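You operate a simulated robot arm through the tools that you are given. There is no shell and no other tool. Be economical: measure what you need, move in short steps, check, and stop when the job is done.

Carry out the task below with a simulated two-armed robot. There is one attempt and no reset: what you move stays moved.

TASK
Stack the small box that says "leads" from the top of the plan shelves on top of the small box labelled "caps". Open the middle drawer, take the white end cap and leave it in the inside of the middle drawer and shut the drawer again. Take the yellow cloth and put it on the top of the low bench. Set the black bike gear lever to 1. Put the round brush on top of the yellow weight. Put the blotter on the shelf under the board desk. Open the stapler. Any order will do. Set down upright: blotter. The black bike gear lever goes to its stop.

Only the result counts: the job must be done as asked and must still hold three seconds after the hand-in. Knocking over, shifting, dropping, spilling or breaking anything else fails it. Lids that push on must go on centred and level and be pressed home; caps that screw on are set level and turned clockwise until they are tight. Flat cloth is picked up by pressing the open fingertips on it (5 to 10 N) and closing them slowly along it; thin cloth reads only 2 to 8 mm in the jaws.

THE ROBOT
Two 7-joint arms with two-finger parallel grippers on one trunk, on a base that drives. Base frame: it is fixed to the floor where the robot stands at the start and does not move with it; the origin is under the middle of the robot, x ahead of it, y to its left, z up; the surface under the hand at the start is at about z = 760. Readings come in mm, degrees, newtons and seconds.
The left shoulder is at the start at [70, 133, 1126], the right one opposite. With the tool pointing down near the work surface each hand reaches from about 100 to 640 mm from the robot's upright axis, wherever it stands, measured 20 degrees to its own side. Places, roughly: black bike gear lever [900, -2200, 600]; blotter (8x5x5 cm) [-1300, -2700, 800]; inside of the middle drawer [-2500, 300, 400]; middle drawer [-2500, 300, 400]; round brush (4x4x9 cm) [-1100, -2300, 800]; shelf under the board desk [-2100, 400, 200]; small box [500, 0, 750]; stapler [-1700, -1100, 800]; top of the low bench [-600, -4600, 500]; white end cap (4x5x4 cm) [500, 0, 800]; yellow cloth (9x6x3 cm) [500, -400, 800]; yellow weight (6x6x4 cm) [500, -100, 800]. Payload 1.57 kg a hand.
The TCP of each hand is the grasp point between the finger pads, 30 mm short of the fingertips. In the tool frame z runs along the fingers and y along their closing line. Largest opening 80 mm; finger width 17, thickness 12; the body of the gripper, 40 by 82 mm, starts 80 mm behind the TCP.
Orientation is that of the tool frame in the base frame, as [roll, pitch, yaw] about the fixed x, y, z axes, in that order (R = Rz(yaw) Ry(pitch) Rx(roll)). With the fingers straight down and closing along the base's y, the tool's x points along the base's -x, its y along +y and its z along -z.

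THE INTERFACE
- The arms move only by the tool nudge_tool. It takes "left_commands", "right_commands" or both (then of equal length, played together; a hand with none holds still); each is a list of rows, each a list of 7 numbers: the shift along the tool's x, y, z in mm, then the turn, a rotation vector about the tool's x, y, z in degrees, then the closure in counts, from 0 (fully open) to 255 (shut). In form: [[tx, ty, tz, rx, ry, rz, hand], ...]. A call has 1 to 10 rows; each row shifts and turns the commanded pose from where the row before left it, along the tool's axes as they then stand. Rows are played at 5 a second. More than 50 mm and 8.6 degrees between two rows, or a gripper value outside its range, and nothing of the call is played. Where a pose cannot be reached the arm comes as near as it can. A force on the tool above 40 N (or 10 N above the force at the start of the call, whichever is more), or a blocked arm, ends the call early, and 0.2 s more pass. The fingers move at their own pace (about 153 mm/s each) and stop on an object; they squeeze with about 23 N. The grip force told is the motor's: it shows also when the fingers shut on nothing. Time passes only in rows, and 0.2 s behind the last, so rows that do not move let the fingers close. It gives the time, the measured TCP pose, the force on the tool (base axes), the opening and the grip force at its end, in the units of the frame above (readings bear some noise), with the torque about the TCP (base axes, N m) and any sound that the robot's microphone picked up.
- Cameras (640 x 400 px; columns grow to the right, rows downward): "scene" is now at [138.6, -15.7, 1336.4]; the picture's right is [-0.22, -0.98, 0.00], its down [-0.69, 0.15, -0.71] and it looks along [0.69, -0.15, -0.71] (base axes); focal length 249 px, centre (320, 200). "left" rides on the left gripper at [72, 7, -122] in its tool frame; the picture's right is [-0.09, 1.00, 0.00], its down [-0.84, -0.08, -0.54] and it looks along [-0.54, -0.05, 0.84] (tool axes); focal length 238 px, centre (320, 200). "right" rides on the right gripper at [72, -7, -122] in its tool frame; the picture's right is [0.09, 1.00, 0.00], its down [-0.84, 0.08, -0.54] and it looks along [-0.54, 0.05, 0.84] (tool axes); focal length 238 px, centre (320, 200).
- get_image(camera): a new picture of that camera. The clock stands still meanwhile.
- lift_body(by): slides the trunk up (or, below 0, down) by that many mm; the arms and the scene camera ride with it, the base frame stays. It gives what a move gives, with no picture.
- roll_base(legs): drives the robot by 1 to 6 legs, each [ahead, left, turn to the left] in mm, mm and degrees, along the robot's own axes; the way and the turn of a leg run together, so that a leg with both is an arc; at most 1500 mm and 180 degrees a leg. The arms and the cameras ride along, it lands a little off, and it stops where it bumps. It gives what a move gives.
- head_to(pan, tilt): turns the head with the scene camera to pan (to the left, within 86 degrees either way) and tilt (down, from -29 to 69), counted from straight ahead of the robot. It gives what a move gives.
- pixel_to_xyz(camera, pixels): for up to 12 pixels [column, row] of the newest picture of that camera ("zoom" is the newest enlarged one), the place [x, y, z] in the base frame of the surface seen there, good to about 2 mm, but the place of the scene camera against the robot may be out by one fixed shift of up to 12 mm in any direction. The clock stands still meanwhile.
- close_up(camera, box): a new picture of the part [left, top, right, bottom] of that camera's present view, enlarged. The clock stands still meanwhile.
- finish_job(): hands the job in; it is judged then, once.

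Work in short steps. Measure before you move; look again where a grasp or a placing could have gone wrong, and mend it. You have 138 turns and 172 pictures in all, those below and enlarged ones among them. Open the grippers and draw the arms clear of the work before you hand the job in, unless the task says otherwise.

The tools are called after "Call:" by a JSON object that holds its "method" and its "body". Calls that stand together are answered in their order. nudge_tool: Moves the arms, as the interface text tells. Its arguments: {"type":"object","properties":{"left_commands":{"type":"array","items":{"type":"array","items":{"type":"number"}}},"right_commands":{"type":"array","items":{"type":"array","items":{"type":"number"}}}},"required":[]} The other tools are called the same way: lift_body (by) slides the trunk up or down; roll_base (legs) drives the base; head_to (pan, tilt) turns the head that bears the scene camera; get_image (camera) takes a picture; pixel_to_xyz (camera, pixels) gives the place of the surface under pixels of a picture; close_up (camera, box) takes an enlarged picture of a part of a camera's view; finish_job () hands the job in.

At the start:

```text
time: 0.0
left_tool_pos: [507.9, 178.9, 1048.2]
left_tool_rot: [-179.9, -0.1, 180.0]
left_force: [-0.5, -0.9, 0.0]
left_ft_torque: [-0.02, 0.01, -0.01]
left_opening: 80.0
left_finger_force: 0.1
right_tool_pos: [447.1, -253.6, 1100.9]
right_tool_rot: [-179.9, 0.0, 180.0]
right_force: [1.2, -0.1, -0.4]
right_ft_torque: [-0.01, -0.01, -0.07]
right_opening: 80.0
right_finger_force: 0.1
trunk travel left (down, up): [-700.0, 240.0]
robot x, y, heading: [2.0, 1.6, -0.1]
head pan, tilt: [-12.5, 45.1]
```

scene: 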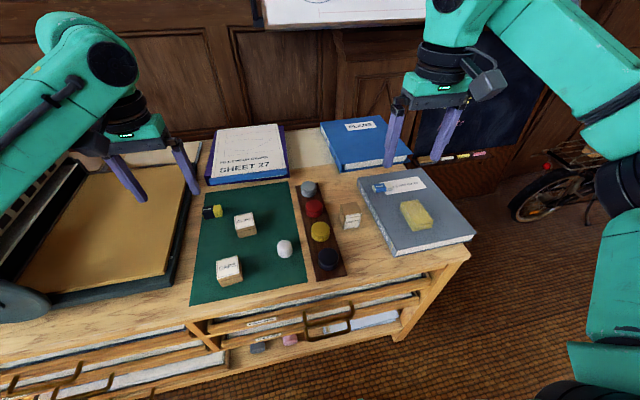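
right: 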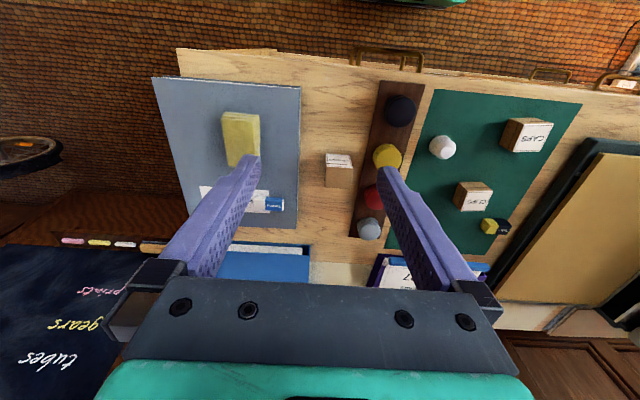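
left: 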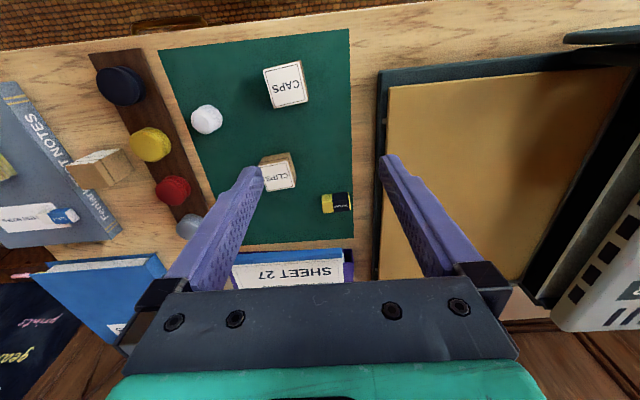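

The pictures show three small boxes, white cap (285,248), yellow weight (320,231), yellow cloth (416,214). I enlarge to read labels.

Call:
{"method": "close_up", "body": {"camera": "scene", "box": [190, 170, 350, 290]}}

Call:
{"method": "close_up", "body": {"camera": "right", "box": [200, 90, 400, 250]}}

Call:
{"method": "pixel_to_xyz", "body": {"camera": "scene", "pixels": [[228, 265], [244, 220], [349, 206], [350, 218], [285, 245], [320, 228], [416, 210], [305, 290], [280, 200], [440, 235]]}}

```text
3.33 times, centred on (270, 230) of scene
```

zoom: 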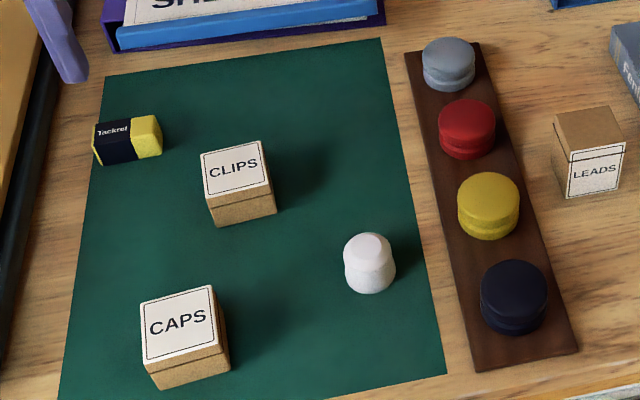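

```text
2.50 times, centred on (300, 170) of right
```

zoom: 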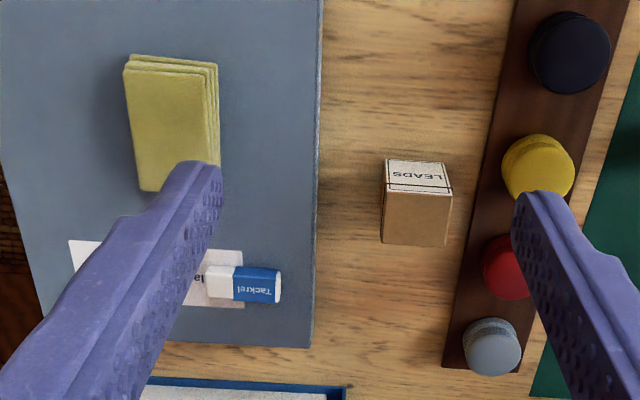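

```text
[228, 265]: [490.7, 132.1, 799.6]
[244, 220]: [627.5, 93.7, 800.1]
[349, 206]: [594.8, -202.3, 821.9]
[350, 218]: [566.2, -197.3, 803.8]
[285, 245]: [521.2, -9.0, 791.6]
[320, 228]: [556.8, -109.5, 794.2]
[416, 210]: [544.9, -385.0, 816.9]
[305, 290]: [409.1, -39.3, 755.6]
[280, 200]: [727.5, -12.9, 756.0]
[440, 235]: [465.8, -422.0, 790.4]
```

LEADS is the box at zoom (590,150) with its label on the face towards me; CAPS at (180,330). I measure their top faces with the hand cameras.

Call:
{"method": "close_up", "body": {"camera": "left", "box": [180, 40, 340, 140]}}

Call:
{"method": "pixel_to_xyz", "body": {"camera": "right", "pixels": [[354, 169], [379, 170], [378, 186], [355, 185], [367, 178], [367, 160], [388, 155], [441, 147], [242, 128]]}}

Call:
{"method": "pixel_to_xyz", "body": {"camera": "left", "pixels": [[285, 86], [266, 70], [299, 65], [303, 102], [271, 106], [206, 119], [150, 144]]}}

```text
4.00 times, centred on (260, 90) of left
```

zoom: 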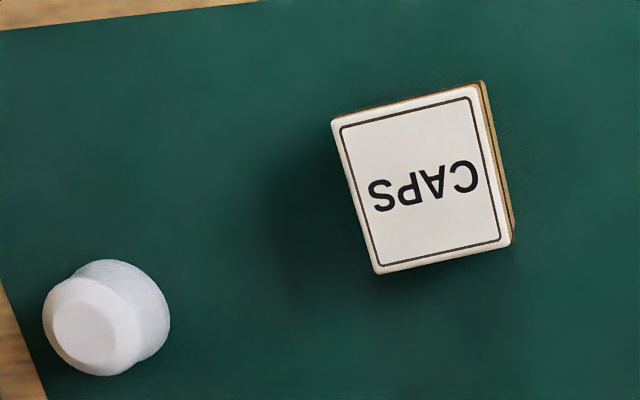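

```text
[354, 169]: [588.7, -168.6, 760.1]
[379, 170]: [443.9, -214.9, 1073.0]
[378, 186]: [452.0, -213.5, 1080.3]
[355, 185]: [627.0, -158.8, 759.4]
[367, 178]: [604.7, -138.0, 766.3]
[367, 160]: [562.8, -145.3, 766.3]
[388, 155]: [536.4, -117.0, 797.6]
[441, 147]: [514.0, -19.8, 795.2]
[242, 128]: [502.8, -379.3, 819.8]
```

```text
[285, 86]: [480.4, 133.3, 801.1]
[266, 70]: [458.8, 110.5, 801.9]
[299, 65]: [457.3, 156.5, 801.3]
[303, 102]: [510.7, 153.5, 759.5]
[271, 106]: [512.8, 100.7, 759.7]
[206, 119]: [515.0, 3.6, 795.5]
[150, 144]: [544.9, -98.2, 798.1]
```

Measure CAPS corners on this zoom, and re-enlarge LEADS.

Call:
{"method": "pixel_to_xyz", "body": {"camera": "zoom", "pixels": [[340, 124], [474, 92], [502, 236], [380, 266], [420, 185], [85, 330], [300, 300]]}}

Call:
{"method": "close_up", "body": {"camera": "right", "box": [300, 130, 380, 180]}}

```text
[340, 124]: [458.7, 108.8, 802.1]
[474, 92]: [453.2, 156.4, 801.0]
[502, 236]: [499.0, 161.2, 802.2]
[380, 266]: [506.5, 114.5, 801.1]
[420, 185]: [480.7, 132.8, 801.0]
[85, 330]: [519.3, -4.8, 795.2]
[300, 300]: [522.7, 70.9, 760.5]
```

```text
8.00 times, centred on (340, 155) of right
```

zoom: 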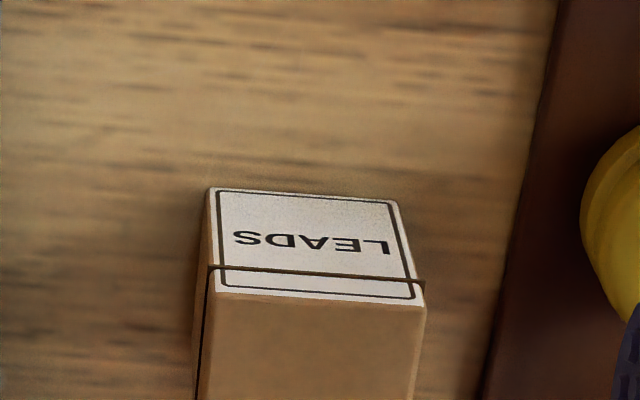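

Call:
{"method": "pixel_to_xyz", "body": {"camera": "zoom", "pixels": [[225, 310], [415, 315], [320, 330], [210, 395], [400, 395], [215, 200], [390, 210], [320, 220]]}}

Call:
{"method": "close_up", "body": {"camera": "right", "box": [300, 150, 380, 200]}}

```text
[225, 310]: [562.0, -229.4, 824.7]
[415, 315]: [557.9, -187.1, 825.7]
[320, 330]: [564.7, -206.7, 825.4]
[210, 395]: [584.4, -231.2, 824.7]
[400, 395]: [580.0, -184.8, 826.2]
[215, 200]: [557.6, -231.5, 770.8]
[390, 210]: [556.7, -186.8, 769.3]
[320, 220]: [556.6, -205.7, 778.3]
```

```text
8.00 times, centred on (340, 175) of right
```

zoom: 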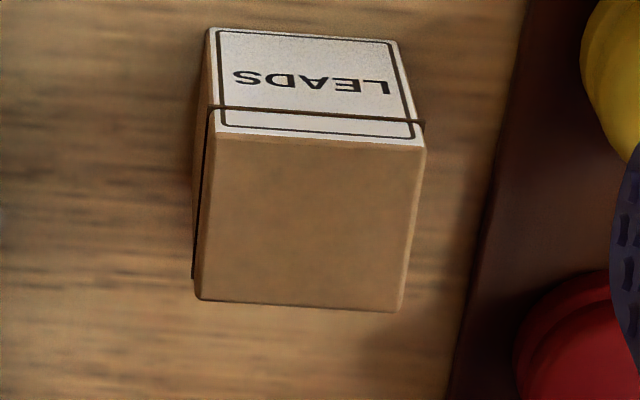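

Call:
{"method": "pixel_to_xyz", "body": {"camera": "zoom", "pixels": [[225, 145], [415, 155], [205, 290], [395, 300], [310, 220]]}}

Call:
{"method": "close_up", "body": {"camera": "right", "box": [190, 90, 318, 170]}}

```text
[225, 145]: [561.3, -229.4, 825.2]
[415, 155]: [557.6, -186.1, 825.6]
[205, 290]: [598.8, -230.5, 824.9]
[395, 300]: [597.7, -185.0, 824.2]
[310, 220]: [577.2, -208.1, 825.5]
```

```text
5.00 times, centred on (254, 130) of right
```

zoom: 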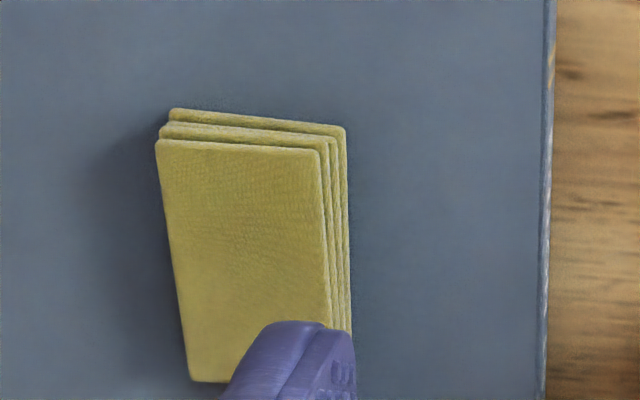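

LEADS top centre ≈ (579,-208,825), 46 mm wide, standing on 760. I measure cloth and book edge too, and bring the right hand above LEADS with fingers part open.

Call:
{"method": "pixel_to_xyz", "body": {"camera": "zoom", "pixels": [[165, 150], [310, 160], [195, 375], [320, 310], [250, 250], [535, 300], [100, 300], [548, 390]]}}

Call:
{"method": "nudge_tool", "body": {"right_commands": [[-22, 7.6, 40.2, 0, 0, 0, 45], [-22, 7.6, 40.2, 0, 0, 0, 45], [-22, 7.6, 40.2, 0, 0, 0, 45], [-22, 7.6, 40.2, 0, 0, 0, 45], [-22, 7.6, 40.2, 0, 0, 0, 45], [-22, 7.6, 40.2, 0, 0, 0, 45]]}}

Call:
{"method": "get_image", "body": {"camera": "right"}}

```text
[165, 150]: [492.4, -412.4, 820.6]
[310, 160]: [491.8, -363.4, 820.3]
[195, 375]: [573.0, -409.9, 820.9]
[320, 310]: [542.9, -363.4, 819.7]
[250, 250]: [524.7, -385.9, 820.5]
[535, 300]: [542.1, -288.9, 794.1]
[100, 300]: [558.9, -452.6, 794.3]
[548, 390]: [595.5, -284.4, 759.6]
```

```text
time: 1.4
left_tool_pos: [509.1, 180.4, 1046.1]
left_tool_rot: [-179.9, -0.2, -179.9]
left_force: [-0.1, -0.9, -0.2]
left_ft_torque: [-0.01, 0.02, 0.02]
left_opening: 79.9
left_finger_force: 0.1
right_tool_pos: [578.4, -208.3, 861.4]
right_tool_rot: [-179.9, -0.1, 180.0]
right_force: [-0.2, 0.4, 0.1]
right_ft_torque: [-0.03, 0.0, -0.01]
right_opening: 66.0
right_finger_force: 0.0
trunk travel left (down, up): [-700.0, 240.0]
robot x, y, heading: [1.5, 1.3, -0.1]
head pan, tilt: [-12.5, 45.1]
```

```text
162 pictures are left
```

right: 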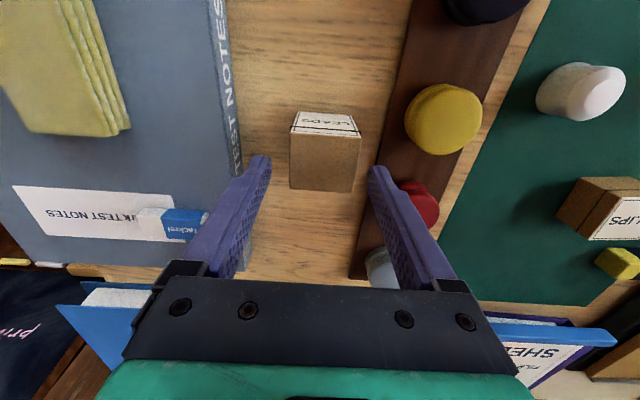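

Fingers straddle LEADS (centre col 325). I descend to TCP z≈797 and close.

Call:
{"method": "nudge_tool", "body": {"right_commands": [[0, 0, 32, 0, 0, 0, 45], [0, 0, 32, 0, 0, 0, 45], [0, 0, 0, 0, 0, 0, 255], [0, 0, 0, 0, 0, 0, 255], [0, 0, 0, 0, 0, 0, 255], [0, 0, -35, 0, 0, 0, 255], [0, 0, -45, 0, 0, 0, 255]]}}

Call:
{"method": "get_image", "body": {"camera": "right"}}

```text
time: 3.0
left_tool_pos: [508.2, 180.1, 1048.7]
left_tool_rot: [-180.0, 0.0, -180.0]
left_force: [-0.1, 0.5, 0.0]
left_ft_torque: [0.0, -0.03, -0.02]
left_opening: 79.9
left_finger_force: 0.1
right_tool_pos: [574.6, -209.4, 878.9]
right_tool_rot: [-179.9, -0.1, -180.0]
right_force: [0.4, 0.3, -1.3]
right_ft_torque: [0.0, 0.04, -0.01]
right_opening: 49.6
right_finger_force: 23.1
right hand out of reach, approached as far as the arm can: row 2
trunk travel left (down, up): [-700.0, 240.0]
robot x, y, heading: [1.7, -0.7, 0.1]
head pan, tilt: [-12.5, 45.1]
```

```text
161 pictures are left
```

right: 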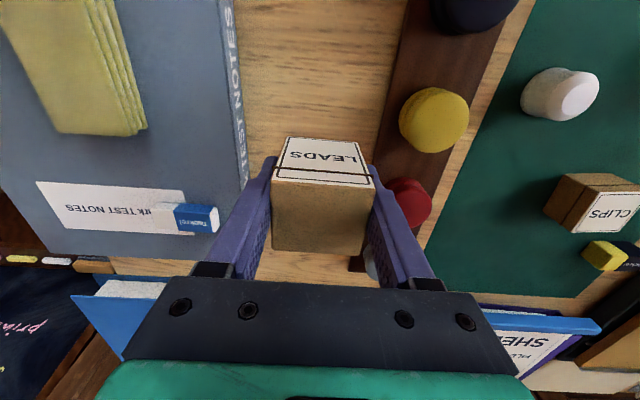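

LEADS is held (49.6 mm). I move the left hand aside to the left, and carry LEADS over CAPS.

Call:
{"method": "nudge_tool", "body": {"left_commands": [[0, 40, -10, 0, 0, 0, 0], [0, 45, 0, 0, 0, 0, 0], [0, 45, 0, 0, 0, 0, 0], [0, 45, 0, 0, 0, 0, 0], [0, 45, 0, 0, 0, 0, 0], [0, 45, 0, 0, 0, 0, 0], [0, 0, 0, 0, 0, 0, 0], [0, 0, 0, 0, 0, 0, 0], [0, 0, 0, 0, 0, 0, 0], [0, 0, 0, 0, 0, 0, 0]], "right_commands": [[0, 0, -20, 0, 0, 0, 255], [12.3, 43.2, 0, 0, 0, 0, 255], [12.3, 43.2, 0, 0, 0, 0, 255], [12.3, 43.2, 0, 0, 0, 0, 255], [12.3, 43.2, 0, 0, 0, 0, 255], [12.3, 43.2, 0, 0, 0, 0, 255], [12.3, 43.2, 0, 0, 0, 0, 255], [12.3, 43.2, 0, 0, 0, 0, 255], [12.3, 43.2, 0, 0, 0, 0, 255], [0, 0, 0, 0, 0, -7, 255]]}}

Call:
{"method": "get_image", "body": {"camera": "right"}}

Call:
{"method": "get_image", "body": {"camera": "scene"}}

```text
time: 5.2
left_tool_pos: [506.6, 446.2, 1060.0]
left_tool_rot: [180.0, -0.1, -179.9]
left_force: [-0.2, -0.8, -0.4]
left_ft_torque: [0.02, 0.02, -0.01]
left_opening: 80.2
left_finger_force: 0.1
right_tool_pos: [476.0, 134.7, 898.2]
right_tool_rot: [180.0, 0.0, -173.0]
right_force: [0.1, -0.1, -1.1]
right_ft_torque: [0.03, -0.02, 0.02]
right_opening: 49.6
right_finger_force: 22.7
trunk travel left (down, up): [-700.0, 240.0]
robot x, y, heading: [2.0, 3.7, 0.1]
head pan, tilt: [-12.5, 45.1]
```

```text
160 pictures are left
```

right: 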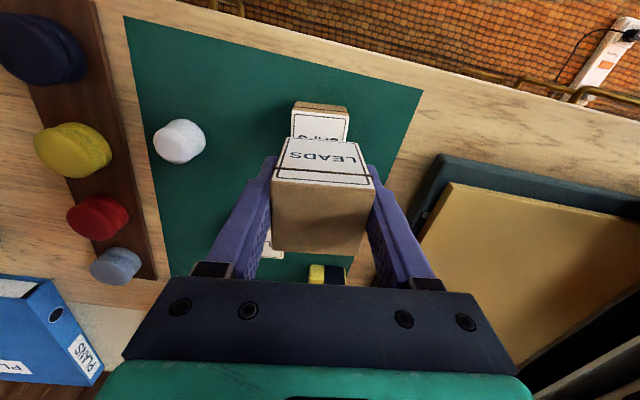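

```text
159 pictures are left
```

scene: 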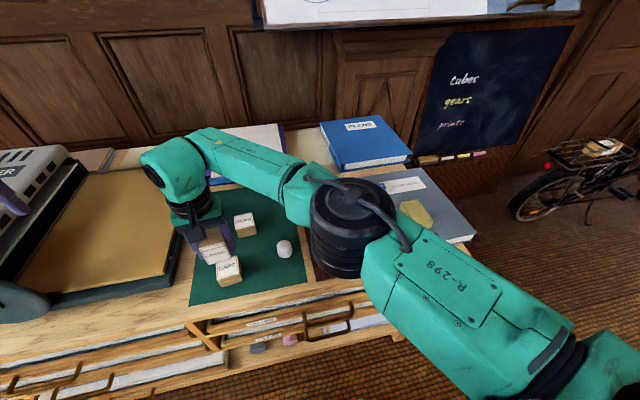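

I measure the held box's top face in the hand picture to check alignment before lowering.

Call:
{"method": "pixel_to_xyz", "body": {"camera": "right", "pixels": [[277, 185], [368, 190], [276, 246], [360, 248], [303, 120], [340, 122]]}}

```text
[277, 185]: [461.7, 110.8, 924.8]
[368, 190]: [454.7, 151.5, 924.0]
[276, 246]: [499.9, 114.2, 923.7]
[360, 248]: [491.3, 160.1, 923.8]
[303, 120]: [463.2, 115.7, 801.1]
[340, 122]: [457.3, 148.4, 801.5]
```

Aligned within ~2 mm. Bottom is at ≈858, CAPS top at 801: lower 56 mm gently.

Call:
{"method": "nudge_tool", "body": {"right_commands": [[0, 0, 30, 0, 0, 0, 255], [0, 0, 18, 0, 0, 0, 255], [0, 0, 6, 0, 0, 0, 255], [0, 0, 2, 0, 0, 0, 255]]}}

```text
time: 6.2
left_tool_pos: [504.8, 448.4, 1060.1]
left_tool_rot: [-179.9, 0.0, 180.0]
left_force: [-0.5, 0.6, 1.0]
left_ft_torque: [-0.04, 0.02, 0.01]
left_opening: 79.9
left_finger_force: 0.1
right_tool_pos: [475.8, 135.0, 840.0]
right_tool_rot: [-179.9, 0.1, -173.0]
right_force: [0.0, 0.4, 3.2]
right_ft_torque: [-0.02, -0.04, -0.02]
right_opening: 49.5
right_finger_force: 23.0
trunk travel left (down, up): [-700.0, 240.0]
robot x, y, heading: [-1.3, -1.0, 0.2]
head pan, tilt: [-12.5, 45.1]
```

Contact felt. Release, rise, and drive 250 mm to the right so the cloth and white cap are in comfortable reach.

Call:
{"method": "nudge_tool", "body": {"right_commands": [[0, 0, 0, 0, 0, 0, 80], [0, 0, 0, 0, 0, 0, 60], [0, 0, -30, 0, 0, 0, 60], [0, 0, -45, 0, 0, 0, 60], [0, 0, -45, 0, 0, 7, 0], [0, -45, -20, 0, 0, 0, 0], [0, -48, 0, 0, 0, 0, 0], [0, -48, 0, 0, 0, 0, 0], [0, -48, 0, 0, 0, 0, 0], [0, -48, 0, 0, 0, 0, 0]]}}

Call:
{"method": "roll_base", "body": {"legs": [[0, -250, 0]]}}

Call:
{"method": "get_image", "body": {"camera": "scene"}}

Call:
{"method": "get_image", "body": {"camera": "left"}}

Call:
{"method": "get_image", "body": {"camera": "right"}}

```text
time: 8.4
left_tool_pos: [506.9, 445.6, 1060.5]
left_tool_rot: [-179.9, -0.1, 179.9]
left_force: [0.1, 0.5, 0.4]
left_ft_torque: [0.02, 0.02, 0.01]
left_opening: 80.1
left_finger_force: 0.2
right_tool_pos: [475.3, -105.2, 981.8]
right_tool_rot: [179.9, 0.0, -179.9]
right_force: [0.6, 0.1, 0.7]
right_ft_torque: [0.05, 0.03, 0.0]
right_opening: 79.9
right_finger_force: 0.1
trunk travel left (down, up): [-700.0, 240.0]
robot x, y, heading: [0.8, -1.5, 0.1]
head pan, tilt: [-12.5, 45.1]
```

```text
time: 10.2
left_tool_pos: [508.6, 204.1, 1059.2]
left_tool_rot: [-180.0, 0.0, 179.6]
left_force: [0.1, -0.1, -0.5]
left_ft_torque: [-0.04, -0.03, 0.0]
left_opening: 79.9
left_finger_force: 0.1
right_tool_pos: [474.1, -346.1, 981.5]
right_tool_rot: [-180.0, 0.0, 179.4]
right_force: [-0.3, -0.5, 0.3]
right_ft_torque: [-0.02, 0.01, -0.01]
right_opening: 80.0
right_finger_force: 0.1
trunk travel left (down, up): [-700.0, 240.0]
robot x, y, heading: [1.5, -240.8, -0.4]
head pan, tilt: [-12.5, 45.1]
```

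```text
158 pictures are left
```

scene: 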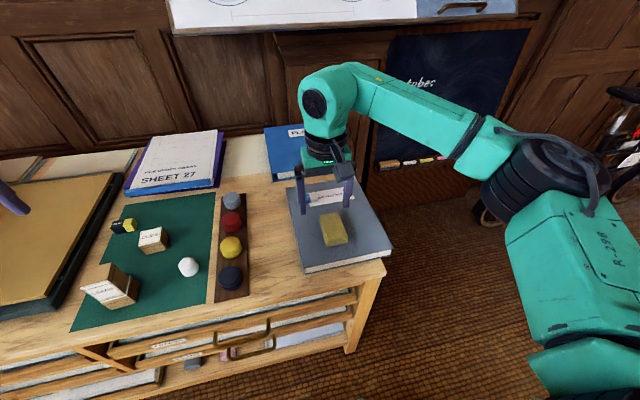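

```text
157 pictures are left
```

left: 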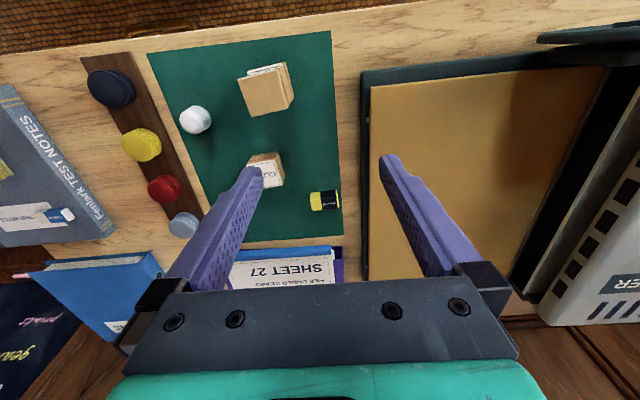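

```text
156 pictures are left
```

right: 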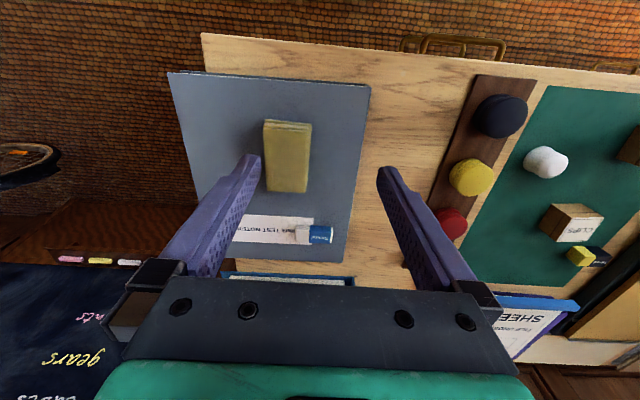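

Stack stands. I measure cloth corners (right 263-312,120-193) and the white cap (left 195,120) with the hand cameras.

Call:
{"method": "pixel_to_xyz", "body": {"camera": "right", "pixels": [[267, 128], [307, 131], [269, 187], [302, 190], [287, 160]]}}

Call:
{"method": "close_up", "body": {"camera": "left", "box": [147, 90, 243, 150]}}

```text
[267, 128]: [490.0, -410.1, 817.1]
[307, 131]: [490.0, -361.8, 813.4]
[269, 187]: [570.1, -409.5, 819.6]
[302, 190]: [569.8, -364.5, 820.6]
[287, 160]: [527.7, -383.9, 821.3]
```

```text
6.67 times, centred on (195, 120) of left
```

zoom: 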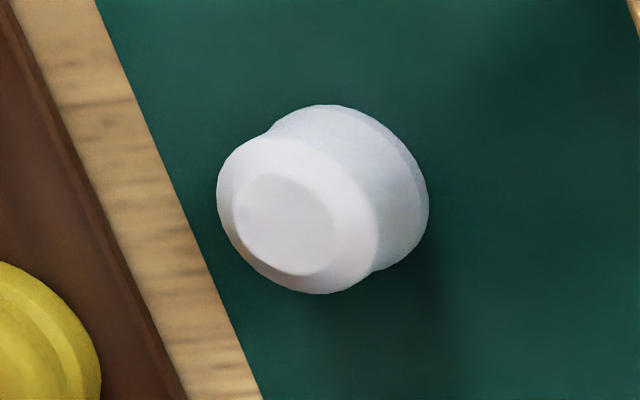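

Call:
{"method": "pixel_to_xyz", "body": {"camera": "zoom", "pixels": [[285, 225], [230, 200], [365, 220], [300, 285], [300, 145], [345, 120], [420, 190], [400, 260], [280, 130]]}}

Call:
{"method": "nudge_tool", "body": {"right_commands": [[-19, -13, 30, 0, 0, 0, 0], [-19, -13, 35, 0, 0, 0, 0], [-18, -13, 35, 0, 0, 0, 0]], "left_commands": [[0, -44, 15, 0, 0, 0, 0], [-2, -44, 15, 0, 0, 0, 0], [-2, -44, 15, 0, 0, 0, 0]]}}

Call:
{"method": "get_image", "body": {"camera": "right"}}

```text
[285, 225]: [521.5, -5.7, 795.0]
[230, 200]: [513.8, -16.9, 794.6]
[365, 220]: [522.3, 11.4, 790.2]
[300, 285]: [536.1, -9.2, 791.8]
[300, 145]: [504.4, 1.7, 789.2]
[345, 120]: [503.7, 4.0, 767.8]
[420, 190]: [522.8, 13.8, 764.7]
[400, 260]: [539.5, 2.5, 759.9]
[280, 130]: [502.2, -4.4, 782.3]
```

```text
time: 11.0
left_tool_pos: [514.1, 69.5, 1011.4]
left_tool_rot: [-179.9, -0.2, 179.6]
left_force: [0.1, 0.1, 0.0]
left_ft_torque: [0.03, -0.01, 0.02]
left_opening: 79.8
left_finger_force: 0.3
right_tool_pos: [533.5, -388.9, 881.7]
right_tool_rot: [179.9, -0.1, 179.6]
right_force: [0.7, -0.5, 0.1]
right_ft_torque: [0.01, 0.05, -0.01]
right_opening: 80.0
right_finger_force: 0.1
trunk travel left (down, up): [-700.0, 240.0]
robot x, y, heading: [-1.6, -240.5, -0.4]
head pan, tilt: [-12.5, 45.1]
```

```text
154 pictures are left
```

right: 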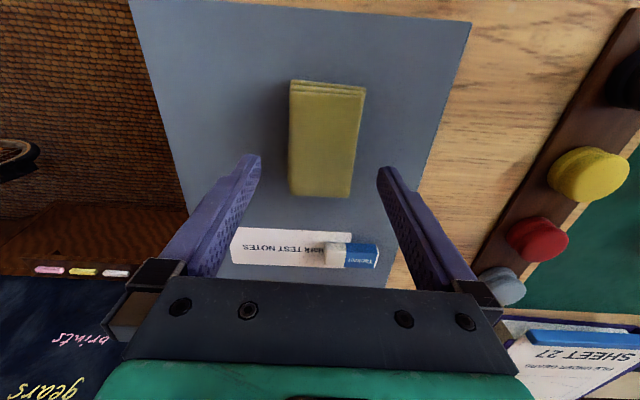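

Right fingers straddle the cloth (cols 260–380). I descend and close there, and bring the left hand above the white cap (521,-3).

Call:
{"method": "nudge_tool", "body": {"right_commands": [[0, 3, 30, 0, 0, 0, 0], [0, 0, 24, 0, 0, 0, 0], [0, 0, 0, 0, 0, 0, 150], [0, 0, 0, 0, 0, 0, 255], [0, 0, 0, 0, 0, 0, 255], [0, 0, -20, 0, 0, 0, 255], [0, 0, -40, 0, 0, 0, 255], [0, 0, -40, 0, 0, 0, 255]], "left_commands": [[-3, -36, 30, 0, 0, 0, 0], [-3, -36, 30, 0, 0, 0, 0], [0, 0, 40, 0, 0, 0, 0], [0, 0, 40, 0, 0, 0, 0], [0, 0, 0, 0, 0, 0, 0], [0, 0, 0, 0, 0, 0, 0], [0, 0, 0, 0, 0, 0, 0], [0, 0, 0, 0, 0, 0, 0]]}}

Call:
{"method": "get_image", "body": {"camera": "right"}}

Call:
{"method": "get_image", "body": {"camera": "left"}}

```text
time: 12.8
left_tool_pos: [514.4, -0.5, 874.4]
left_tool_rot: [-179.9, 0.0, 179.5]
left_force: [0.2, 0.6, 0.4]
left_ft_torque: [0.01, -0.01, -0.04]
left_opening: 79.9
left_finger_force: 0.1
right_tool_pos: [529.0, -386.3, 929.3]
right_tool_rot: [180.0, 0.1, 179.5]
right_force: [0.2, 0.7, 0.0]
right_ft_torque: [0.01, -0.05, -0.02]
right_opening: 59.1
right_finger_force: 23.0
trunk travel left (down, up): [-700.0, 240.0]
robot x, y, heading: [-2.3, -241.5, -0.5]
head pan, tilt: [-12.5, 45.1]
```

```text
153 pictures are left
```

right: 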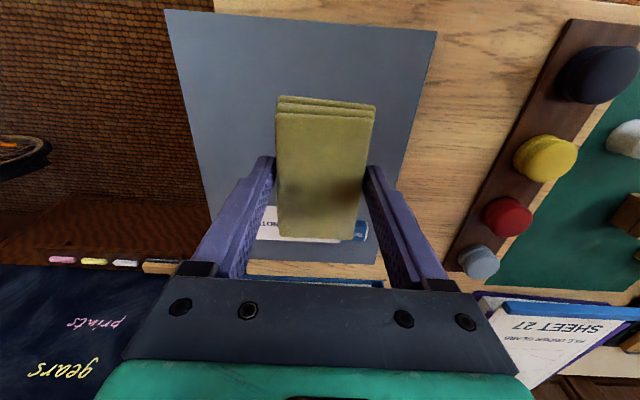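

```text
152 pictures are left
```

left: 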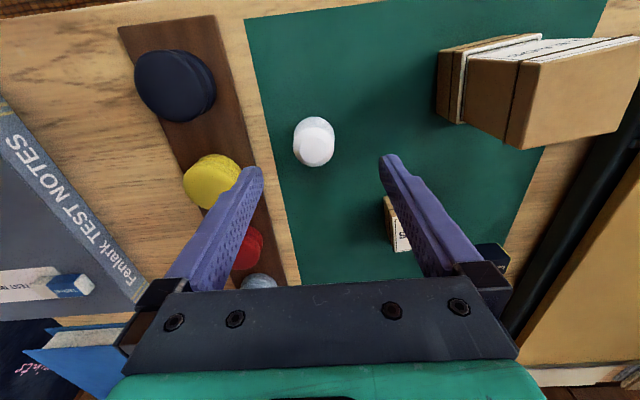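

Cloth is held (59 mm). Measure the cap once more from the nearer left camera.

Call:
{"method": "pixel_to_xyz", "body": {"camera": "left", "pixels": [[316, 150], [300, 145], [332, 145], [316, 164], [316, 135]]}}

```text
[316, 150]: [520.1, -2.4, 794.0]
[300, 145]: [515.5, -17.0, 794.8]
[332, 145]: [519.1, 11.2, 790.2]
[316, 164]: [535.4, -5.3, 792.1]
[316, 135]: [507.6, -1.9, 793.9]
```

Cap centre ≈ (521,-3). Descend to z 796, close, lift.

Call:
{"method": "nudge_tool", "body": {"left_commands": [[-7, -2.5, 38, 0, 0, 0, 0], [0, 0, 40, 0, 0, 0, 0], [0, 0, 0, 0, 0, 0, 150], [0, 0, 0, 0, 0, 0, 255], [0, 0, 0, 0, 0, 0, 255], [0, 0, -30, 0, 0, 0, 255], [0, 0, -45, 0, 0, 0, 255], [0, 0, -45, 0, 0, 0, 255], [0, 0, -45, 0, 0, 0, 255], [0, 0, -45, 0, 0, 0, 255]]}}

Call:
{"method": "get_image", "body": {"camera": "left"}}

Call:
{"method": "head_to", "body": {"pan": -80, "tilt": 25}}

Call:
{"method": "get_image", "body": {"camera": "scene"}}

```text
time: 15.0
left_tool_pos: [525.3, -6.7, 1009.1]
left_tool_rot: [-180.0, -0.1, 179.6]
left_force: [-0.6, -0.4, 0.0]
left_ft_torque: [0.05, 0.0, 0.02]
left_opening: 38.9
left_finger_force: 23.1
right_tool_pos: [530.6, -387.9, 930.4]
right_tool_rot: [179.9, 0.0, 179.5]
right_force: [-0.2, 0.1, 0.2]
right_ft_torque: [0.03, -0.03, 0.0]
right_opening: 58.9
right_finger_force: 23.3
trunk travel left (down, up): [-700.0, 240.0]
robot x, y, heading: [-4.7, -238.1, -0.5]
head pan, tilt: [-12.5, 45.1]
```

```text
151 pictures are left
```

left: 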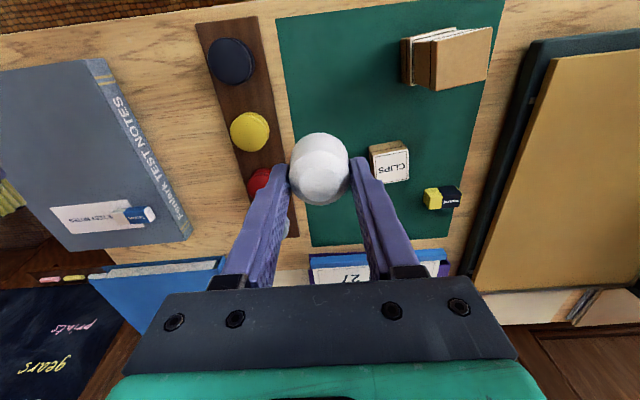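

```text
time: 16.4
left_tool_pos: [527.5, -6.2, 1009.5]
left_tool_rot: [180.0, -0.1, 179.5]
left_force: [0.1, 0.5, -0.4]
left_ft_torque: [0.03, 0.02, -0.01]
left_opening: 39.1
left_finger_force: 23.3
right_tool_pos: [530.6, -386.3, 929.0]
right_tool_rot: [179.9, 0.0, 179.5]
right_force: [-0.4, 0.0, -0.9]
right_ft_torque: [-0.02, -0.01, -0.02]
right_opening: 59.0
right_finger_force: 22.6
trunk travel left (down, up): [-700.0, 240.0]
robot x, y, heading: [0.2, -243.5, -0.7]
head pan, tilt: [-80.0, 25.0]
```

```text
150 pictures are left
```

scene: 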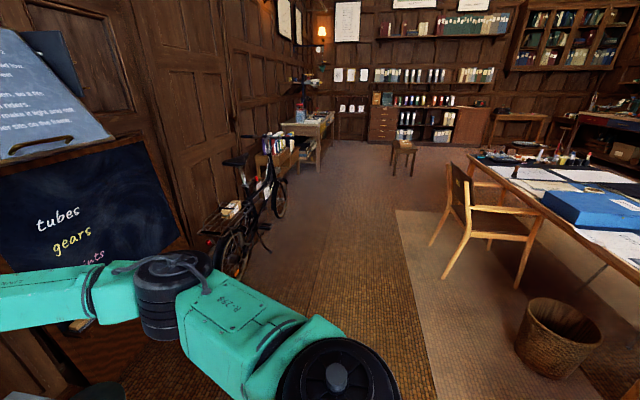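

Both held. Measure landmarks: bike, chair, bin, stool at (405,150), desk edge, floor.

Call:
{"method": "pixel_to_xyz", "body": {"camera": "scene", "pixels": [[405, 150], [404, 172], [460, 270], [553, 345], [262, 235], [480, 165], [538, 212], [260, 185], [315, 125], [233, 208], [540, 118], [630, 80]]}}

Call:
{"method": "close_up", "body": {"camera": "scene", "box": [200, 80, 440, 230]}}

Call:
{"method": "close_up", "body": {"camera": "scene", "box": [450, 80, 640, 240]}}

```text
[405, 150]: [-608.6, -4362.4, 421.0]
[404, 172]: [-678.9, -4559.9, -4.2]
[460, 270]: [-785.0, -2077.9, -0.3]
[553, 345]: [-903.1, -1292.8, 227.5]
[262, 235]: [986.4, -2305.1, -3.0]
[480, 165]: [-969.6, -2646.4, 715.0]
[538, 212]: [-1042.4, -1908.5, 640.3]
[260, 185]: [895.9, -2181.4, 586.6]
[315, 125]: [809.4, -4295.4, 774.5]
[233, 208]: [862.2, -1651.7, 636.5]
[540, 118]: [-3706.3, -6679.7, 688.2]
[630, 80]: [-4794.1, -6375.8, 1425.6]
```

```text
2.67 times, centred on (320, 155) of scene
```

zoom: 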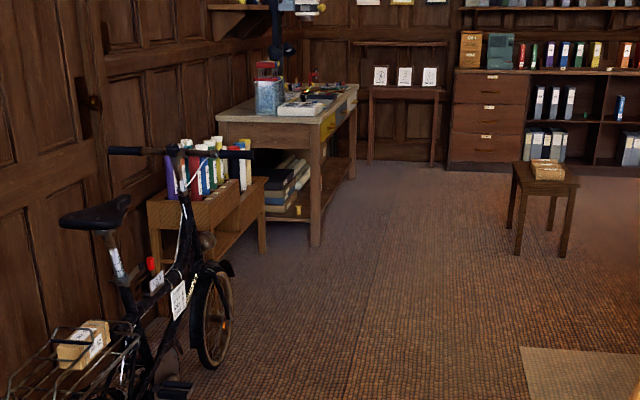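

```text
2.50 times, centred on (545, 160) of scene
```

zoom: 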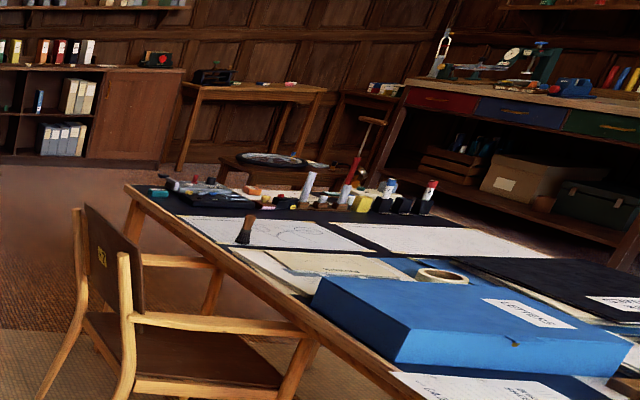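

The low bench is at ≈(-610,-4450, top ≈ 420+) with a small box on it. I back off, turn right 90° and drive toward it down the free corridor.

Call:
{"method": "roll_base", "body": {"legs": [[-250, 0, 0], [0, 0, -90], [1500, 0, 0], [1200, 0, 0], [800, -200, 0]]}}

Call:
{"method": "head_to", "body": {"pan": -10, "tilt": 45}}

Call:
{"method": "get_image", "body": {"camera": "scene"}}

```text
time: 39.0
left_tool_pos: [-141.5, -4302.7, 1008.1]
left_tool_rot: [-180.0, -0.1, 91.6]
left_force: [-0.7, 0.9, -0.9]
left_ft_torque: [0.02, -0.02, -0.01]
left_opening: 38.9
left_finger_force: 22.7
right_tool_pos: [-523.2, -4321.6, 928.3]
right_tool_rot: [-179.8, 0.0, 91.7]
right_force: [0.7, 0.4, -1.1]
right_ft_torque: [-0.03, -0.01, 0.0]
right_opening: 59.0
right_finger_force: 22.7
trunk travel left (down, up): [-700.0, 240.0]
robot x, y, heading: [-394.0, -3782.1, -88.2]
head pan, tilt: [-80.0, 25.0]
```

```text
time: 40.4
left_tool_pos: [-141.8, -4303.6, 1009.2]
left_tool_rot: [180.0, -0.1, 91.7]
left_force: [0.7, 0.2, -0.1]
left_ft_torque: [-0.02, 0.0, 0.01]
left_opening: 38.9
left_finger_force: 23.0
right_tool_pos: [-521.2, -4321.0, 929.7]
right_tool_rot: [179.9, 0.0, 91.7]
right_force: [0.4, 0.8, 0.0]
right_ft_torque: [0.01, 0.0, 0.0]
right_opening: 59.0
right_finger_force: 22.9
trunk travel left (down, up): [-700.0, 240.0]
robot x, y, heading: [-399.9, -3784.3, -88.2]
head pan, tilt: [-10.0, 45.0]
```

```text
147 pictures are left
```

scene: 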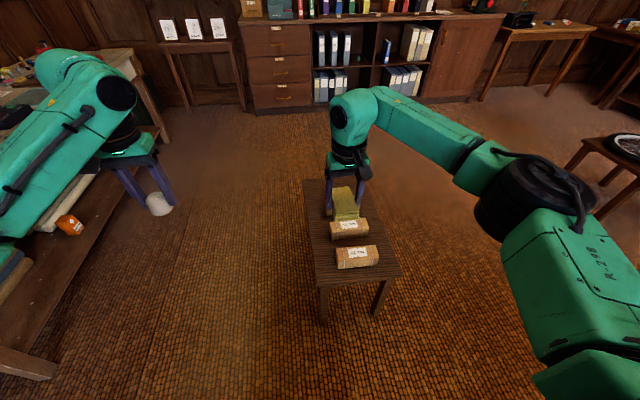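

Two boxes lie on the bench; I measure its top, boxes and free areas.

Call:
{"method": "pixel_to_xyz", "body": {"camera": "scene", "pixels": [[318, 285], [400, 272], [305, 182], [372, 185], [345, 228], [355, 255], [318, 200], [340, 275], [318, 240], [385, 255], [355, 205], [357, 268]]}}

Call:
{"method": "get_image", "body": {"camera": "right"}}

```text
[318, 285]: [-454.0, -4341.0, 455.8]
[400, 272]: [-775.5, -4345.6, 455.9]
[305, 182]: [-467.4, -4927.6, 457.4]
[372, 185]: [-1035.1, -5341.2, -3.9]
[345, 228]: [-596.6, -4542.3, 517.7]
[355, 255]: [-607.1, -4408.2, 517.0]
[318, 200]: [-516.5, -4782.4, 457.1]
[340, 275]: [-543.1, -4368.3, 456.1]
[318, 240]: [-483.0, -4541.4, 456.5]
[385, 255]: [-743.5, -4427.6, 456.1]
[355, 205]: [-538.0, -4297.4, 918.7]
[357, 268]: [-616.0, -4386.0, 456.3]
```

```text
146 pictures are left
```

right: 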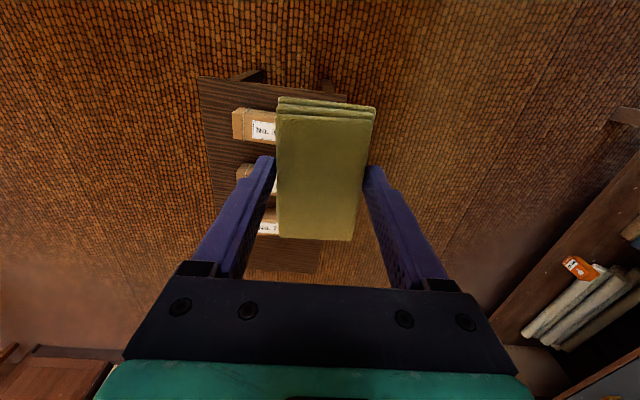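

Call:
{"method": "close_up", "body": {"camera": "scene", "box": [290, 170, 418, 300]}}

Call:
{"method": "close_up", "body": {"camera": "right", "box": [190, 70, 350, 280]}}

```text
3.08 times, centred on (354, 235) of scene
```

zoom: 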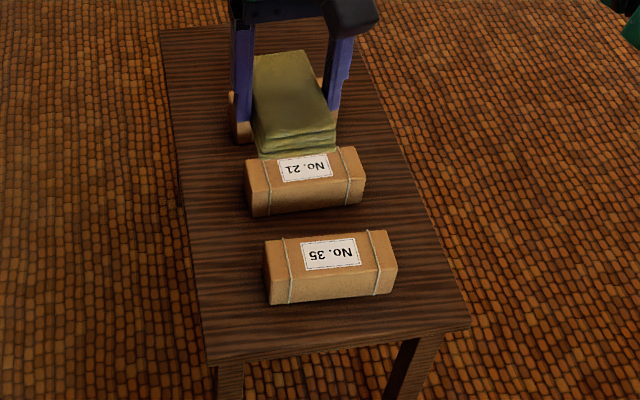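

```text
1.90 times, centred on (270, 175) of right
```

zoom: 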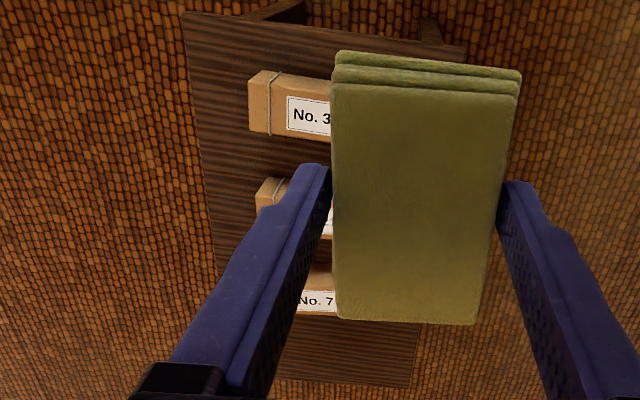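

The free back part of the bench (y -4750…-4930) is best. I check the table on the left before driving alongside.

Call:
{"method": "pixel_to_xyz", "body": {"camera": "scene", "pixels": [[30, 370], [90, 185], [135, 65], [165, 138], [190, 108], [110, 250], [50, 390], [330, 180], [372, 190]]}}

```text
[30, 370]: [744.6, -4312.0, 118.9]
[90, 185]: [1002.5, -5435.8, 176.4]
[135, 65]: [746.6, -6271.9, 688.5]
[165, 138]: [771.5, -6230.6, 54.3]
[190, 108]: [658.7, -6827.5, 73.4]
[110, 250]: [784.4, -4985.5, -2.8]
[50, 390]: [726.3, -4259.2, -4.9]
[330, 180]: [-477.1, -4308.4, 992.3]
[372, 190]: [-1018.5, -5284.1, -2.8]
```

Corridor is wide (x -454…726). I drive alongside and turn toward the back part.

Call:
{"method": "roll_base", "body": {"legs": [[0, 320, 0], [826, -20, 0], [0, 0, -46]]}}

Call:
{"method": "lift_body", "body": {"by": -300}}

Call:
{"method": "get_image", "body": {"camera": "scene"}}

Call:
{"method": "get_image", "body": {"camera": "right"}}

```text
time: 48.5
left_tool_pos: [-234.4, -5140.1, 1009.2]
left_tool_rot: [-179.9, -0.1, 48.3]
left_force: [0.4, -0.5, 0.0]
left_ft_torque: [-0.02, 0.02, -0.01]
left_opening: 38.6
left_finger_force: 23.5
right_tool_pos: [-523.9, -4890.2, 929.3]
right_tool_rot: [180.0, 0.0, 48.3]
right_force: [0.1, -1.1, 0.7]
right_ft_torque: [-0.02, 0.02, 0.01]
right_opening: 59.2
right_finger_force: 22.9
trunk travel left (down, up): [-700.0, 240.0]
robot x, y, heading: [-64.9, -4590.5, -131.7]
head pan, tilt: [-10.0, 45.0]
```

```text
time: 51.5
left_tool_pos: [-234.0, -5139.1, 709.0]
left_tool_rot: [179.9, -0.1, 48.3]
left_force: [-0.1, -0.4, -1.0]
left_ft_torque: [0.01, -0.01, 0.0]
left_opening: 38.7
left_finger_force: 22.6
right_tool_pos: [-521.9, -4891.0, 629.5]
right_tool_rot: [-179.9, 0.0, 48.2]
right_force: [-0.6, 0.7, 1.1]
right_ft_torque: [-0.01, 0.0, 0.02]
right_opening: 58.9
right_finger_force: 22.7
trunk travel left (down, up): [-400.0, 540.0]
robot x, y, heading: [-66.8, -4588.4, -131.6]
head pan, tilt: [-10.0, 45.0]
```

```text
143 pictures are left
```

scene: 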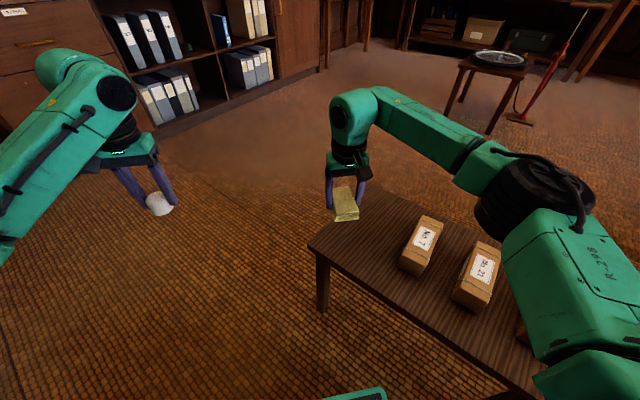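

```text
142 pictures are left
```

right: 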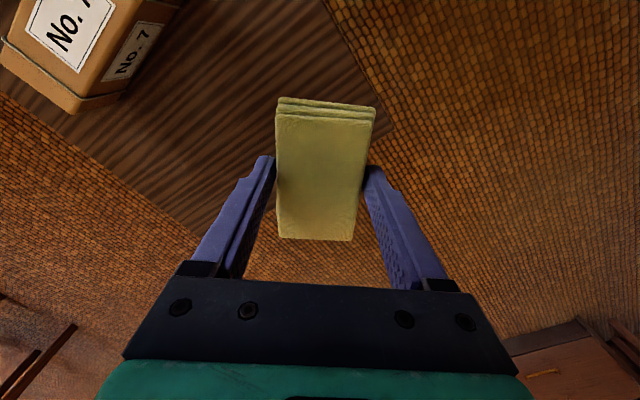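

Call:
{"method": "pixel_to_xyz", "body": {"camera": "right", "pixels": [[72, 108], [388, 133], [325, 5], [195, 225], [135, 85], [180, 15], [220, 120]]}}

```text
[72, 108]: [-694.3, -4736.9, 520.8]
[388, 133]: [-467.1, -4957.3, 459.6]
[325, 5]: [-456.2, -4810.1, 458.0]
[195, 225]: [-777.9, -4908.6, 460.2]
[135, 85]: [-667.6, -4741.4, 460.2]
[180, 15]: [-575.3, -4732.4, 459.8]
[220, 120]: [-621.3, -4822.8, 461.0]
```

Free area y -4745…-4955. Move the cloth to (-610,-4850) and lower to touch at TCP z≈493.

Call:
{"method": "nudge_tool", "body": {"right_commands": [[-9.4, -31, 0, 0, 0, 0, 255], [-9.4, -31, 0, 0, 0, 0, 255], [-9.4, -31, 0, 0, 0, 0, 255], [0, 0, 45, 0, 0, 0, 255], [0, 0, 45, 0, 0, 0, 255], [0, 0, 35, 0, 0, 0, 255], [0, 0, 7, 0, 0, 0, 255], [0, 0, 3, 0, 0, 0, 255]]}}

Call:
{"method": "get_image", "body": {"camera": "right"}}

```text
time: 53.3
left_tool_pos: [-235.9, -5139.8, 709.9]
left_tool_rot: [-179.9, -0.1, 48.4]
left_force: [0.2, 0.3, 0.3]
left_ft_torque: [-0.01, -0.03, 0.01]
left_opening: 38.6
left_finger_force: 23.5
right_tool_pos: [-610.9, -4851.7, 494.5]
right_tool_rot: [-179.9, 0.1, 48.3]
right_force: [-0.1, -0.4, -1.2]
right_ft_torque: [0.0, 0.03, -0.02]
right_opening: 58.9
right_finger_force: 23.1
trunk travel left (down, up): [-400.0, 540.0]
robot x, y, heading: [-64.1, -4586.0, -131.7]
head pan, tilt: [-10.0, 45.0]
```

```text
141 pictures are left
```

right: 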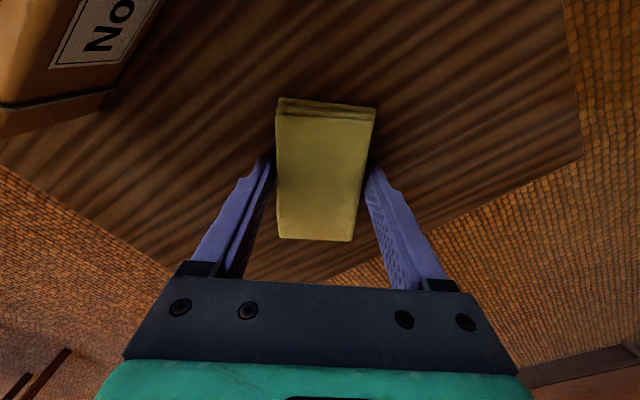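

No contact yet, just above; I lower the last few mm until force shows.

Call:
{"method": "nudge_tool", "body": {"right_commands": [[0, 0, 2, 0, 0, 0, 255], [0, 0, 1.5, 0, 0, 0, 255]]}}

```text
time: 53.9
left_tool_pos: [-233.1, -5139.0, 709.9]
left_tool_rot: [-179.9, -0.1, 48.3]
left_force: [-0.1, 0.6, -1.9]
left_ft_torque: [0.03, 0.01, -0.02]
left_opening: 38.6
left_finger_force: 23.1
right_tool_pos: [-610.5, -4850.9, 494.6]
right_tool_rot: [179.9, 0.2, 48.3]
right_force: [-2.2, -3.7, 12.5]
right_ft_torque: [0.34, -0.23, -0.06]
right_opening: 58.7
right_finger_force: 23.2
trunk travel left (down, up): [-400.0, 540.0]
robot x, y, heading: [-61.1, -4588.4, -131.9]
head pan, tilt: [-10.0, 45.0]
```

Contact (12.5 N). Back off 2 mm, open, rise, check.

Call:
{"method": "nudge_tool", "body": {"right_commands": [[0, 0, -2, 0, 0, 0, 255], [0, 0, 0, 0, 0, 0, 0], [0, 0, 0, 0, 0, 0, 0], [0, 0, -40, 0, 0, 0, 0], [0, 0, -50, 0, 0, 0, 0], [0, 0, -50, 0, 0, 0, 0]]}}

Call:
{"method": "get_image", "body": {"camera": "right"}}

Call:
{"method": "lift_body", "body": {"by": 300}}

```text
time: 55.3
left_tool_pos: [-235.0, -5139.1, 707.9]
left_tool_rot: [-179.9, -0.1, 48.3]
left_force: [0.1, -0.4, -0.5]
left_ft_torque: [0.0, 0.01, 0.01]
left_opening: 38.8
left_finger_force: 22.9
right_tool_pos: [-610.9, -4848.4, 636.5]
right_tool_rot: [-180.0, -0.1, 48.3]
right_force: [0.3, 0.1, 0.3]
right_ft_torque: [-0.02, 0.01, -0.02]
right_opening: 79.9
right_finger_force: 0.0
trunk travel left (down, up): [-400.0, 540.0]
robot x, y, heading: [-64.3, -4589.0, -131.7]
head pan, tilt: [-10.0, 45.0]
```

```text
140 pictures are left
```

right: 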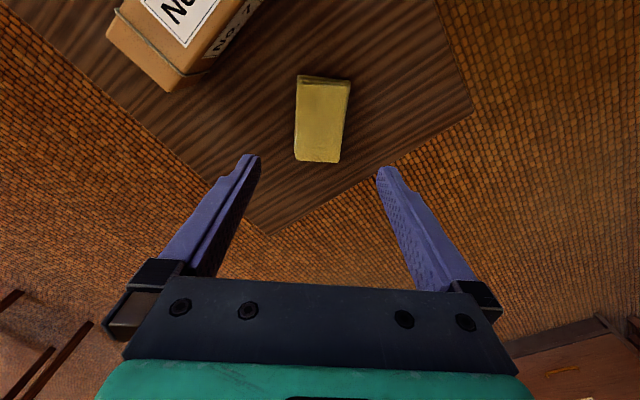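

```text
time: 58.3
left_tool_pos: [-234.6, -5138.5, 1008.4]
left_tool_rot: [-180.0, -0.1, 48.2]
left_force: [-0.1, 0.2, -0.9]
left_ft_torque: [0.01, 0.01, 0.01]
left_opening: 38.7
left_finger_force: 22.5
right_tool_pos: [-611.8, -4851.0, 936.5]
right_tool_rot: [180.0, -0.1, 48.2]
right_force: [0.6, 0.0, 0.4]
right_ft_torque: [-0.03, 0.01, 0.01]
right_opening: 80.3
right_finger_force: 0.0
trunk travel left (down, up): [-700.0, 240.0]
robot x, y, heading: [-62.5, -4587.3, -131.8]
head pan, tilt: [-10.0, 45.0]
```

Cloth lies on the bench. Next the bike lever at ≈(895,-2181,587): drive north, turn to face +x, look.

Call:
{"method": "roll_base", "body": {"legs": [[-810, -725, 0], [0, 0, 132], [0, 1450, 0]]}}

Call:
{"method": "head_to", "body": {"pan": -15, "tilt": 35}}

Call:
{"method": "get_image", "body": {"camera": "scene"}}

```text
time: 76.1
left_tool_pos: [521.5, -1821.9, 1008.9]
left_tool_rot: [-180.0, -0.1, 179.1]
left_force: [-0.4, 0.5, -1.6]
left_ft_torque: [0.01, -0.01, 0.03]
left_opening: 38.7
left_finger_force: 23.2
right_tool_pos: [548.2, -2295.5, 934.9]
right_tool_rot: [179.9, 0.0, 179.1]
right_force: [-0.2, -0.4, -0.3]
right_ft_torque: [0.0, 0.01, 0.0]
right_opening: 79.9
right_finger_force: 0.0
trunk travel left (down, up): [-700.0, 240.0]
robot x, y, heading: [-8.7, -2058.0, -1.0]
head pan, tilt: [-10.0, 45.0]
```

```text
time: 76.8
left_tool_pos: [521.0, -1821.8, 1008.5]
left_tool_rot: [180.0, -0.1, 179.1]
left_force: [0.2, -0.3, -0.9]
left_ft_torque: [0.0, 0.02, 0.0]
left_opening: 38.6
left_finger_force: 23.2
right_tool_pos: [548.2, -2295.6, 936.1]
right_tool_rot: [-180.0, 0.0, 179.1]
right_force: [0.6, -0.5, -0.5]
right_ft_torque: [-0.02, 0.0, -0.01]
right_opening: 79.8
right_finger_force: 0.0
trunk travel left (down, up): [-700.0, 240.0]
robot x, y, heading: [-7.8, -2051.1, -0.9]
head pan, tilt: [-15.0, 35.0]
```

```text
139 pictures are left
```

scene: 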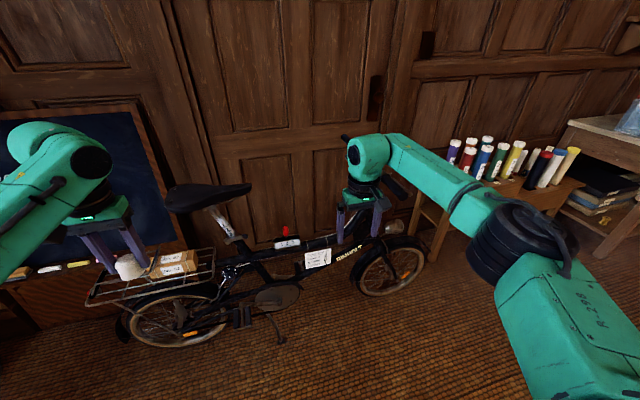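

Lever with the red grip at (286,232) above the frame tube, tags at (288,243) and (318,258). Enlarge it.

Call:
{"method": "close_up", "body": {"camera": "scene", "box": [262, 215, 342, 275]}}

Call:
{"method": "pixel_to_xyz", "body": {"camera": "scene", "pixels": [[286, 230], [287, 243], [318, 258], [275, 255], [340, 240], [245, 190], [180, 290]]}}

```text
6.67 times, centred on (302, 245) of scene
```

zoom: 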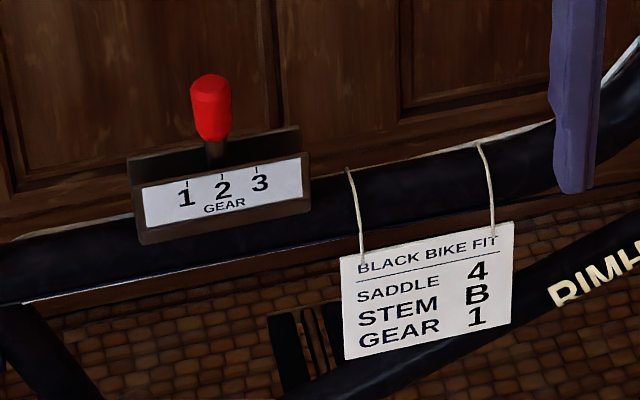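

```text
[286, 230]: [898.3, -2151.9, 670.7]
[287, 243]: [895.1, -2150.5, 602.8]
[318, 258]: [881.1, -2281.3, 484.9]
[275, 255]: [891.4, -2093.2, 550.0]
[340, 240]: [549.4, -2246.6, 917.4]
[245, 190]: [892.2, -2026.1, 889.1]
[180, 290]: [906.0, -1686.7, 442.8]
```

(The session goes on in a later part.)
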